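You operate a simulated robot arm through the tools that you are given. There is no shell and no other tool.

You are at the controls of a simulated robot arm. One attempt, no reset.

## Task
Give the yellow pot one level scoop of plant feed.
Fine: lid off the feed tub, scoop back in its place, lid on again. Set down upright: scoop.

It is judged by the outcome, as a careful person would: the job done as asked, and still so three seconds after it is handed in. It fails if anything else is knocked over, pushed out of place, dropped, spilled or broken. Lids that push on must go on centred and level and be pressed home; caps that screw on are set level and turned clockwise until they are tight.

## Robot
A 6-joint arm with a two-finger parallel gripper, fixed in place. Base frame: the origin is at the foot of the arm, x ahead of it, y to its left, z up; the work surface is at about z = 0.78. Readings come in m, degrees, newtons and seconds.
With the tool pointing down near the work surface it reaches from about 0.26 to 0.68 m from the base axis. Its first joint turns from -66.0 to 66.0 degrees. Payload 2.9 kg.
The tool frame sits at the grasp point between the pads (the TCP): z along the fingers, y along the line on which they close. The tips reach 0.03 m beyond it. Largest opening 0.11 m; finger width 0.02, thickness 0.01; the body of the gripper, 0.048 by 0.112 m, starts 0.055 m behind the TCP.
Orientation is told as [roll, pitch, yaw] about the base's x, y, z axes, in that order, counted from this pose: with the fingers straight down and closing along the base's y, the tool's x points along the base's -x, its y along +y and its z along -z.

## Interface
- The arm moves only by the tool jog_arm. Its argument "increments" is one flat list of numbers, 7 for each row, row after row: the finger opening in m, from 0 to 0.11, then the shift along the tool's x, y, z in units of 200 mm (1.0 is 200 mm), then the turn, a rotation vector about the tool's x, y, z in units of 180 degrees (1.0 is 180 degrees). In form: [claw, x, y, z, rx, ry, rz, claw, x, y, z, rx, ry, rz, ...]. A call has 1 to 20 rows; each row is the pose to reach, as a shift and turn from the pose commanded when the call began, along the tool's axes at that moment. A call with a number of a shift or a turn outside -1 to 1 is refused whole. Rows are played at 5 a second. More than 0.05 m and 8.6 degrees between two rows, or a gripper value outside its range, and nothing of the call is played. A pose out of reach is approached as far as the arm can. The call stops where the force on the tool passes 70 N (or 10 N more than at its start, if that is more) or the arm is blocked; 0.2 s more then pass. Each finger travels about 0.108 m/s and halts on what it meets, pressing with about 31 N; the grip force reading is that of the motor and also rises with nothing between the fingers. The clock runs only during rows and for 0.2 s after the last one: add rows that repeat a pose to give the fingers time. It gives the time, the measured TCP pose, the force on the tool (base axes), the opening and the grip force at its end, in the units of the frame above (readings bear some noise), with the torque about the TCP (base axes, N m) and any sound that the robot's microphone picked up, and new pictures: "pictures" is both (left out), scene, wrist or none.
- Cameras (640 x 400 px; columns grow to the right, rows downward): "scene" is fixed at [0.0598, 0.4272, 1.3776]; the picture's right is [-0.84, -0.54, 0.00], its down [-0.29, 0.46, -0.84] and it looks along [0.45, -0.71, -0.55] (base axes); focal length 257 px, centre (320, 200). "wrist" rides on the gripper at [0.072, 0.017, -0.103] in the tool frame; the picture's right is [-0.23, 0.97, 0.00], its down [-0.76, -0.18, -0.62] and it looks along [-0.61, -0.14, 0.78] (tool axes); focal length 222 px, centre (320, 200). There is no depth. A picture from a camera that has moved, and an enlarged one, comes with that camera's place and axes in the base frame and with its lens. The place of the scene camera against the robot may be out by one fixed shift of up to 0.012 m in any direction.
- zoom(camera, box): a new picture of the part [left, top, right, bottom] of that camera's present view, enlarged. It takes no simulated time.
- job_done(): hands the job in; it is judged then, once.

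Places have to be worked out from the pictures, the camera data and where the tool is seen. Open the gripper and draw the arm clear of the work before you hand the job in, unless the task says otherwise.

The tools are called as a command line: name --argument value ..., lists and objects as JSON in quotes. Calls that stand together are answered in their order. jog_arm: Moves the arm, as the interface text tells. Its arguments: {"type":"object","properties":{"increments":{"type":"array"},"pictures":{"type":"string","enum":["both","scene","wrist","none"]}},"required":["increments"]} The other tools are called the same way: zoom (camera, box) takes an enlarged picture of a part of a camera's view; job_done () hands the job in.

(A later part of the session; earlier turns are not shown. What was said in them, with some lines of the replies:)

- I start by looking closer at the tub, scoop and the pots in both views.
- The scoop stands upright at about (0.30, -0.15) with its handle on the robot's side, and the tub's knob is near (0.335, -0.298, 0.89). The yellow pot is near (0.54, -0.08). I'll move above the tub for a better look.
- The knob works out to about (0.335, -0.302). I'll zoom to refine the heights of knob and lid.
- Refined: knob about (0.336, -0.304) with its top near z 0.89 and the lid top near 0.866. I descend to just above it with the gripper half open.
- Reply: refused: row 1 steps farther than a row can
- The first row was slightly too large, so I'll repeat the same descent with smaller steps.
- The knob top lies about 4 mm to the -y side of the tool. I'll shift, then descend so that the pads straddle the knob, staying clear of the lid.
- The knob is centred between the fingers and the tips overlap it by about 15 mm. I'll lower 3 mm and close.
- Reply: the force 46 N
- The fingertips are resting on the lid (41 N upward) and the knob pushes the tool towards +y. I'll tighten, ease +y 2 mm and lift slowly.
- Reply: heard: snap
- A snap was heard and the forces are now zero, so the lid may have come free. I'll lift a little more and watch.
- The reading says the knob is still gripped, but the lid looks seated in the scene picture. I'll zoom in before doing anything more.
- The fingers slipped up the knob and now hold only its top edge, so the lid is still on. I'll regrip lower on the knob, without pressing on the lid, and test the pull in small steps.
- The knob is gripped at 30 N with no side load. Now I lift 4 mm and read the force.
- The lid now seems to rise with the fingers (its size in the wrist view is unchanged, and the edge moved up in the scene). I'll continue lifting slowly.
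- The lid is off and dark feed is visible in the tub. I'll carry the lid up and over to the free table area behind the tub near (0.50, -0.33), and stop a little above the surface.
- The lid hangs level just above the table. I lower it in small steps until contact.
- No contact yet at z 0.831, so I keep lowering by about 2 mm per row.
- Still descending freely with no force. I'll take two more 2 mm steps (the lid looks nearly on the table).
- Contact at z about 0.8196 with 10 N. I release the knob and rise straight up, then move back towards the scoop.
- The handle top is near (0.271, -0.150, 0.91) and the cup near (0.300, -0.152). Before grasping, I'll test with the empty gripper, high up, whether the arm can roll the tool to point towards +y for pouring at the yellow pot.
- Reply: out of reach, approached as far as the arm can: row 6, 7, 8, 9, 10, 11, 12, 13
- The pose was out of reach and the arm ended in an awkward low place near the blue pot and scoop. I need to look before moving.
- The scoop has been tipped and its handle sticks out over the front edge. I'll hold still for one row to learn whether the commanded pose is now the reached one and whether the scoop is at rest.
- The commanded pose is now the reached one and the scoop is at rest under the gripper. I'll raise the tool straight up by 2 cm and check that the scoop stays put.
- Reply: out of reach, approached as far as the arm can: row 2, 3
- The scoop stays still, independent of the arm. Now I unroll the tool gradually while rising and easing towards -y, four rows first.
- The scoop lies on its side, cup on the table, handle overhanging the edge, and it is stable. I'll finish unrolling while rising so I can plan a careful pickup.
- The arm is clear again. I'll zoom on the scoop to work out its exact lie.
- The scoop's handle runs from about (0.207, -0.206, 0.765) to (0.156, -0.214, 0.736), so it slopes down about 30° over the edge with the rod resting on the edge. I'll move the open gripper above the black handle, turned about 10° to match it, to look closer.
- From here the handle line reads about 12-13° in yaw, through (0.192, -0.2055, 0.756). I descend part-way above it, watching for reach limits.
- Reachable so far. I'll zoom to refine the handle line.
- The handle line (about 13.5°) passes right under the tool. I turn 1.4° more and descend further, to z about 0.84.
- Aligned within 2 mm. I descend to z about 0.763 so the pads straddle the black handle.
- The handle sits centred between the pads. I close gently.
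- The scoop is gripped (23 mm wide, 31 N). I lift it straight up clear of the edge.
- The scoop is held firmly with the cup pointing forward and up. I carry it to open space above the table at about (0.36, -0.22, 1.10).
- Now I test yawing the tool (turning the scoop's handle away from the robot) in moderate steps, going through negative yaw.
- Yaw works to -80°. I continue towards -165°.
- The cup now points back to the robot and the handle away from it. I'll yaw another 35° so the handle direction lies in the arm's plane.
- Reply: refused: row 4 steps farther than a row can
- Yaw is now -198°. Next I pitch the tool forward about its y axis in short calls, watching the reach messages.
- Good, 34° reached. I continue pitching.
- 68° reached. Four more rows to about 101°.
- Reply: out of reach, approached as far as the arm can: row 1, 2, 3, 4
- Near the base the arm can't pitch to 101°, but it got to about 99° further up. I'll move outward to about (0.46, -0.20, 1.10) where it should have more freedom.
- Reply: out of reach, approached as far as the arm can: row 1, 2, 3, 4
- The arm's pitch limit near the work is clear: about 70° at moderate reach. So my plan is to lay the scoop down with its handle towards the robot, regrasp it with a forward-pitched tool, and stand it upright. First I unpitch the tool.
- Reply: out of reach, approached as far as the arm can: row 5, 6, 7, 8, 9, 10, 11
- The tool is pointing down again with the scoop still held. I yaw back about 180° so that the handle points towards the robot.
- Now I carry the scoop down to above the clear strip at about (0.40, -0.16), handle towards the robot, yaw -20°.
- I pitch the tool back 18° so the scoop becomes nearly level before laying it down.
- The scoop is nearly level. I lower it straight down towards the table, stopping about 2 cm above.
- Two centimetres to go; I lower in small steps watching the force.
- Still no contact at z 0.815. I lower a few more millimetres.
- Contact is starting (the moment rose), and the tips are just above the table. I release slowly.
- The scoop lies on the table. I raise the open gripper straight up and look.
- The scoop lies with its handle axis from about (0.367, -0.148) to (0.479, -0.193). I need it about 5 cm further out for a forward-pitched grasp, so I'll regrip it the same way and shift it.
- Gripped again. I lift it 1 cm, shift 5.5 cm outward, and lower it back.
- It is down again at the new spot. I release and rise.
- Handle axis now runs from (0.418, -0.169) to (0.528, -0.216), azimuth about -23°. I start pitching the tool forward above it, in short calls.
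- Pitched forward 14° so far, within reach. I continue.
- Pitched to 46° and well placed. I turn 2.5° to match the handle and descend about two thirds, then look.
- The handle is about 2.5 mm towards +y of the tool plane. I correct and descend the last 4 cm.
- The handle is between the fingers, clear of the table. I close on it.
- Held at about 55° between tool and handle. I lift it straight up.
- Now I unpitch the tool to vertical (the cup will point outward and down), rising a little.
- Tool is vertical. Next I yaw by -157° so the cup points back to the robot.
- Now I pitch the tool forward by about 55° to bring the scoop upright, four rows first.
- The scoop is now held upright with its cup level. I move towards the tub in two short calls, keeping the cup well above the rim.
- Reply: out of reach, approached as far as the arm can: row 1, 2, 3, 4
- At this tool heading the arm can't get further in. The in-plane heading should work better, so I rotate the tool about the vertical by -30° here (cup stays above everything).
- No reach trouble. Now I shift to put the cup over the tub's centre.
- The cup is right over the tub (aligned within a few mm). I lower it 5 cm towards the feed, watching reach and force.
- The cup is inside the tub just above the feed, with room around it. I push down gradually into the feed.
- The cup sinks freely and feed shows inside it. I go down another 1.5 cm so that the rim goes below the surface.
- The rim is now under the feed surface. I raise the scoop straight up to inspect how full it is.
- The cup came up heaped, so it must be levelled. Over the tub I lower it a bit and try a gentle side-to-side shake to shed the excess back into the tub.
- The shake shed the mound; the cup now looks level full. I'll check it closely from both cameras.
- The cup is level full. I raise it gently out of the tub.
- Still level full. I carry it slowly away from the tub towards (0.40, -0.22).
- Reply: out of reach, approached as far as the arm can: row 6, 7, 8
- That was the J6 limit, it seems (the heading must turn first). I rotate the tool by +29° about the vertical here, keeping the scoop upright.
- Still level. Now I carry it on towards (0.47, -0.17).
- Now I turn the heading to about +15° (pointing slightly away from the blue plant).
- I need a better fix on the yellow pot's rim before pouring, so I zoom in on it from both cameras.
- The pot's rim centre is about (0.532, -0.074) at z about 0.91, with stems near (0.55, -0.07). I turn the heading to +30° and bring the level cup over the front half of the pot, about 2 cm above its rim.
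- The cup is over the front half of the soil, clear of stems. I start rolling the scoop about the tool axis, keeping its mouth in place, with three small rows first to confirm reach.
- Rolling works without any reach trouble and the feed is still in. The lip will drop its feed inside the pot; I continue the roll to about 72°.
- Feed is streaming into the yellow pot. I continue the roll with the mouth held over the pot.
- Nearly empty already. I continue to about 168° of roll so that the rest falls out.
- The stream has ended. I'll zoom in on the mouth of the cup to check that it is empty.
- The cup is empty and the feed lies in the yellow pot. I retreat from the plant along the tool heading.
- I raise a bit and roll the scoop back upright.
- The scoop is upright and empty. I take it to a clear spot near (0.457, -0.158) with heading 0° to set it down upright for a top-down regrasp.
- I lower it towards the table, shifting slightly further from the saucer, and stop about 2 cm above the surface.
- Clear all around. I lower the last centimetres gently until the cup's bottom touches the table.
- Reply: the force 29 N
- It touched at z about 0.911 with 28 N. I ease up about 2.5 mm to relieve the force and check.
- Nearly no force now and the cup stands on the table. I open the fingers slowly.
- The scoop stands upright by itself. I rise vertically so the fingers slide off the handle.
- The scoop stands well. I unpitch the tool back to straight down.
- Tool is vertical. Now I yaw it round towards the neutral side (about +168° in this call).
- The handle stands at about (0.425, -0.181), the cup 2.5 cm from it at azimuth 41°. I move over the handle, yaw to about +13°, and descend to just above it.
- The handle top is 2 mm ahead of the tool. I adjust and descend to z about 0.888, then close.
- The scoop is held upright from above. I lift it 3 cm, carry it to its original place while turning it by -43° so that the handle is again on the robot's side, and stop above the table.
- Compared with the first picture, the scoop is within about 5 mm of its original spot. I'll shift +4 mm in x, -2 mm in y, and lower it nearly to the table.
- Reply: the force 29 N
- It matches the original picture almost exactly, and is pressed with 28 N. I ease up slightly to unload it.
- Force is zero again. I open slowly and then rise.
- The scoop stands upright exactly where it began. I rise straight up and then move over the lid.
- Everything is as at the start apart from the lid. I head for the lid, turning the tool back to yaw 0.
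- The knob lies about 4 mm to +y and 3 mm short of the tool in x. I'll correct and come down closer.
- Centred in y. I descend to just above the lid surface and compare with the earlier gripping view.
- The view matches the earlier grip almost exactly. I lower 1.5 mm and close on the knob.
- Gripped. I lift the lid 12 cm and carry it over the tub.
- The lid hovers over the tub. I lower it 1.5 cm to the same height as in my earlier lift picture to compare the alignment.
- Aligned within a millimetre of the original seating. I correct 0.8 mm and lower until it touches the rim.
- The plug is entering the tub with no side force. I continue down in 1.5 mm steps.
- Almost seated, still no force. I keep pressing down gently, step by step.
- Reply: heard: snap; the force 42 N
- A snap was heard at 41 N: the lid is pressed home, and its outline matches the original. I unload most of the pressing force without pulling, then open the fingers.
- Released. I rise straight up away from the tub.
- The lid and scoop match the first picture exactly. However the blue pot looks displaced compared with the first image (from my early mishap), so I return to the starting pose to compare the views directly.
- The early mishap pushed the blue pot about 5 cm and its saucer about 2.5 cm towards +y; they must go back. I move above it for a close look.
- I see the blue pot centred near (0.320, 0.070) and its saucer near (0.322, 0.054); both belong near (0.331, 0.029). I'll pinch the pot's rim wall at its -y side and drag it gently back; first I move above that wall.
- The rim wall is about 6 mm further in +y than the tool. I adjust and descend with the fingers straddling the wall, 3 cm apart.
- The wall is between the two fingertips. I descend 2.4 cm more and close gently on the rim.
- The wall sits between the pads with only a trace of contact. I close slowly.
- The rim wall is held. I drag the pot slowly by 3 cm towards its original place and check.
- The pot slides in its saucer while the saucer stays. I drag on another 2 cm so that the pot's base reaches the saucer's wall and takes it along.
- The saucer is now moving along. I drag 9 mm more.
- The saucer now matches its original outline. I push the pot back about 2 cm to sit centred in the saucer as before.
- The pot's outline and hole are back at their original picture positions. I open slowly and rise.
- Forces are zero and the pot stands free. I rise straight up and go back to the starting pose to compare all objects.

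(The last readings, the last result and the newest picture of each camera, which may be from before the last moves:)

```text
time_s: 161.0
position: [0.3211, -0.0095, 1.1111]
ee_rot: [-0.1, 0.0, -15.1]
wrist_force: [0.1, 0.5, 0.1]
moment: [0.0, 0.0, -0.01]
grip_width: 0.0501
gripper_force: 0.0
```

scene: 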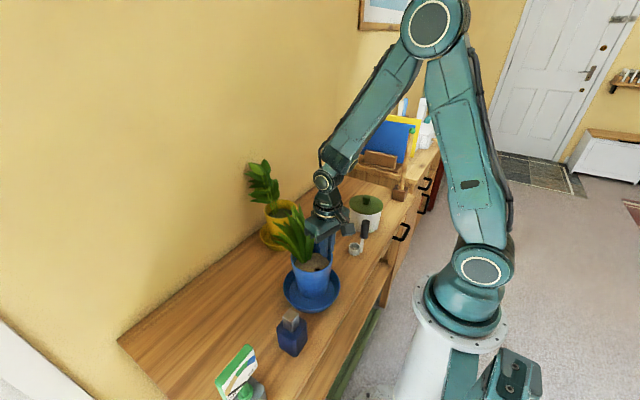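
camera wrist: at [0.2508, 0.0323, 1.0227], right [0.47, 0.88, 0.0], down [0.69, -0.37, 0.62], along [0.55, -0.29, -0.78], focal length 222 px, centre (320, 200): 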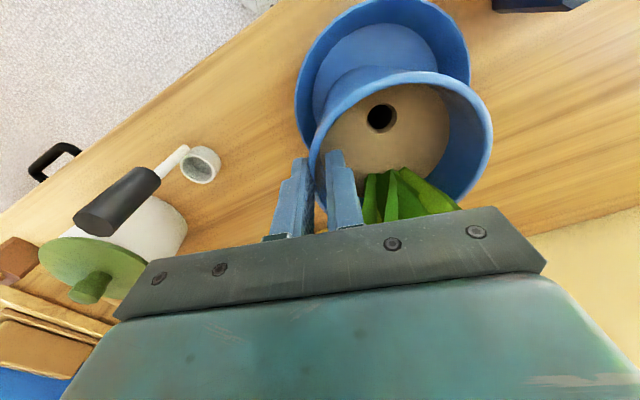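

jog_arm --increments '[0.06, -0.075, -0.06, -0.145, 0, 0, -0.0167, 0.08, -0.15, -0.12, -0.289, 0, 0, -0.0333, 0.1, -0.226, -0.181, -0.434, 0, 0, -0.05, 0.11, -0.301, -0.241, -0.579, 0, 0, -0.0667, 0.11, -0.3765, -0.301, -0.7235, 0, 0, -0.0833, 0.11, -0.3765, -0.301, -0.7235, 0, 0, -0.0833]'

zoom --camera "wrist" --box '[150, 0, 450, 200]'

zoom --camera "scene" --box '[220, 140, 420, 320]'

zoom --camera "scene" --box '[330, 180, 410, 270]'

```text
time_s: 162.4
position: [0.3759, -0.0905, 1.2539]
ee_rot: [-0.1, 0.1, 0.2]
wrist_force: [0.8, 0.3, -0.5]
moment: [0.01, 0.02, 0.0]
grip_width: 0.1102
gripper_force: 0.0
camera wrist: at [0.304, -0.075, 1.3574], right [0.23, 0.97, 0.0], down [0.76, -0.18, 0.62], along [0.61, -0.14, -0.78], focal length 222 px, centre (320, 200)
```

scene: 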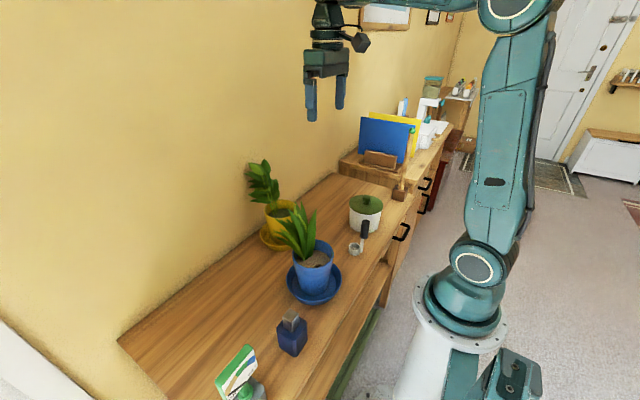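
wrist: 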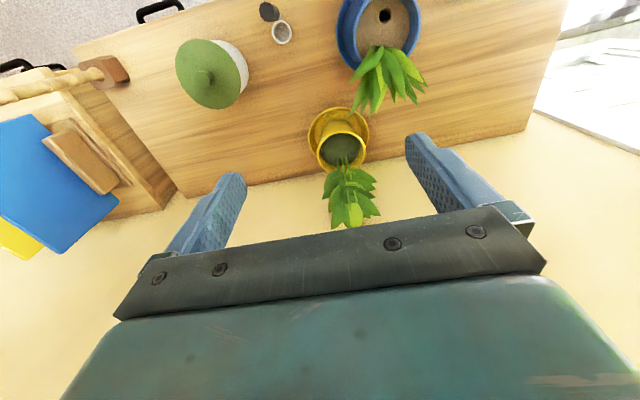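

```text
2.00 times, centred on (300, 100) of wrist
camera zoom: at [0.304, -0.075, 1.3574], right [0.23, 0.97, 0.0], down [0.76, -0.18, 0.62], along [0.61, -0.14, -0.78], focal length 444 px, centre (360, 400)
```

zoom: 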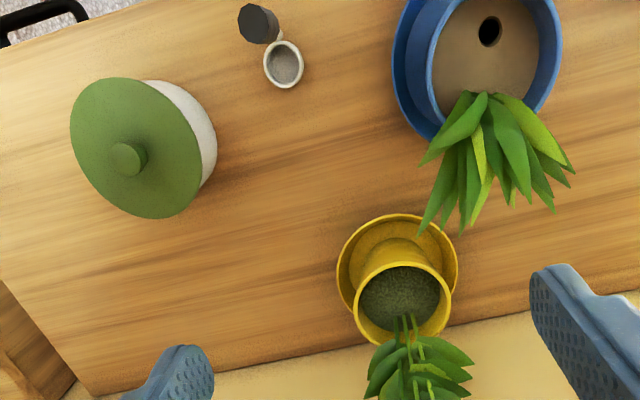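

```text
2.22 times, centred on (320, 230) of scene
camera zoom: at [0.0598, 0.4272, 1.3776], right [-0.84, -0.54, 0.0], down [-0.29, 0.46, -0.84], along [0.45, -0.71, -0.55], focal length 571 px, centre (320, 133)
```

zoom: 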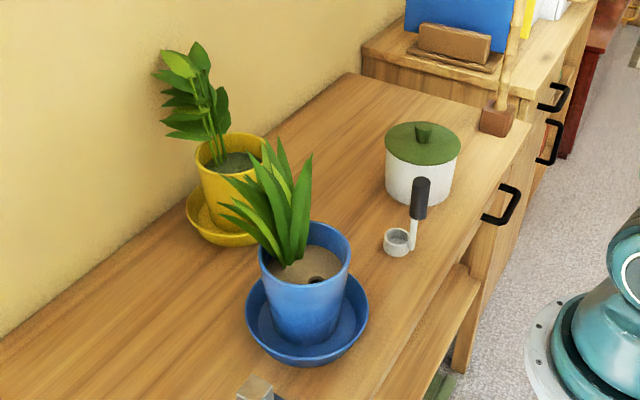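

```text
4.44 times, centred on (370, 225) of scene
camera zoom: at [0.0598, 0.4272, 1.3776], right [-0.84, -0.54, 0.0], down [-0.29, 0.46, -0.84], along [0.45, -0.71, -0.55], focal length 1141 px, centre (98, 89)
```

zoom: 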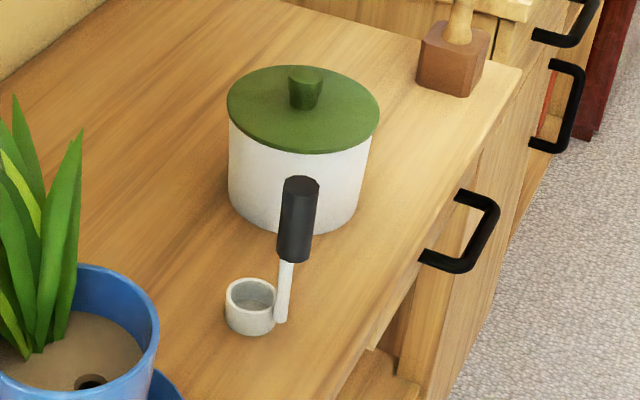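

The blue pot and saucer are back in place, and lid, scoop and tub match the first view. A last look for spilled feed around the yellow pot and tub.

zoom --camera "scene" --box '[240, 180, 340, 270]'

zoom --camera "wrist" --box '[260, 90, 420, 200]'

zoom --camera "scene" --box '[200, 230, 400, 400]'

```text
4.44 times, centred on (290, 225) of scene
camera zoom: at [0.0598, 0.4272, 1.3776], right [-0.84, -0.54, 0.0], down [-0.29, 0.46, -0.84], along [0.45, -0.71, -0.55], focal length 1141 px, centre (453, 89)
```

zoom: 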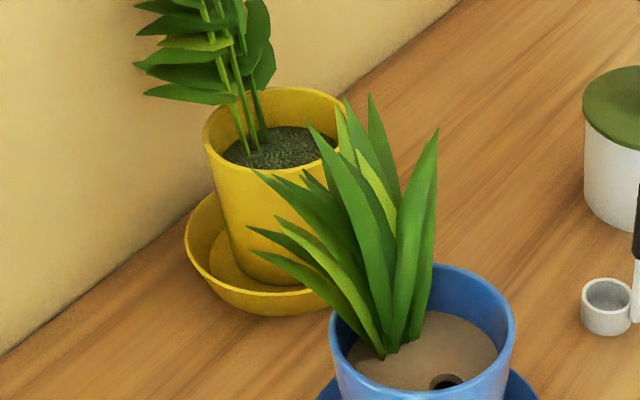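

```text
3.64 times, centred on (340, 145) of wrist
camera zoom: at [0.304, -0.075, 1.3574], right [0.23, 0.97, 0.0], down [0.76, -0.18, 0.62], along [0.61, -0.14, -0.78], focal length 808 px, centre (247, 400)
```

zoom: 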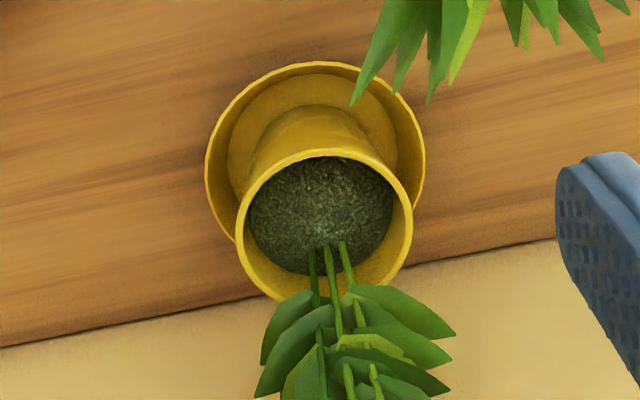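

```text
2.35 times, centred on (300, 315) of scene
camera zoom: at [0.0598, 0.4272, 1.3776], right [-0.84, -0.54, 0.0], down [-0.29, 0.46, -0.84], along [0.45, -0.71, -0.55], focal length 604 px, centre (367, -71)
```

zoom: 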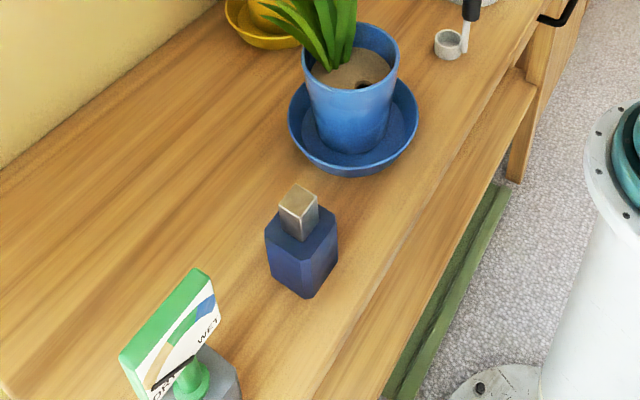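

No feed is spilled. The yellow pot has its scoop of feed, the lid is snapped on level, and the scoop stands upright in its place. Everything else stands upright and back where it was, and the open gripper is clear of the work, so I hand the job in.

job_done

```text
The job is handed in.
```

The yellow pot got one level scoop of plant feed, and I've handed the job in. I made one mistake on the way, and it leaves a small trace.

- **Feed:** I shook the heaped cup level over the tub, then tipped it all into the yellow pot. The cup came out empty, and I saw no spilled feed in the pictures.
- **Lid:** It's back on the tub, centred and level, and I heard it snap home under about 41 N.
- **Scoop:** It stands upright in its original spot and lines up with the first picture to within a few millimetres.

**The mistake:** early on I tested a tool pose the arm couldn't reach. It ended up low over the table instead, tipped the scoop over and pushed the blue pot and its saucer. The pot moved about 4–5 cm and the saucer about 2.5 cm.

I stood the scoop up again and dragged the pot and saucer back. They now match the first picture to within a few millimetres, but the pot is still turned by roughly 15°. If being pushed at any point counts against the job, that did happen.

The gripper is open and the arm is clear of the work.
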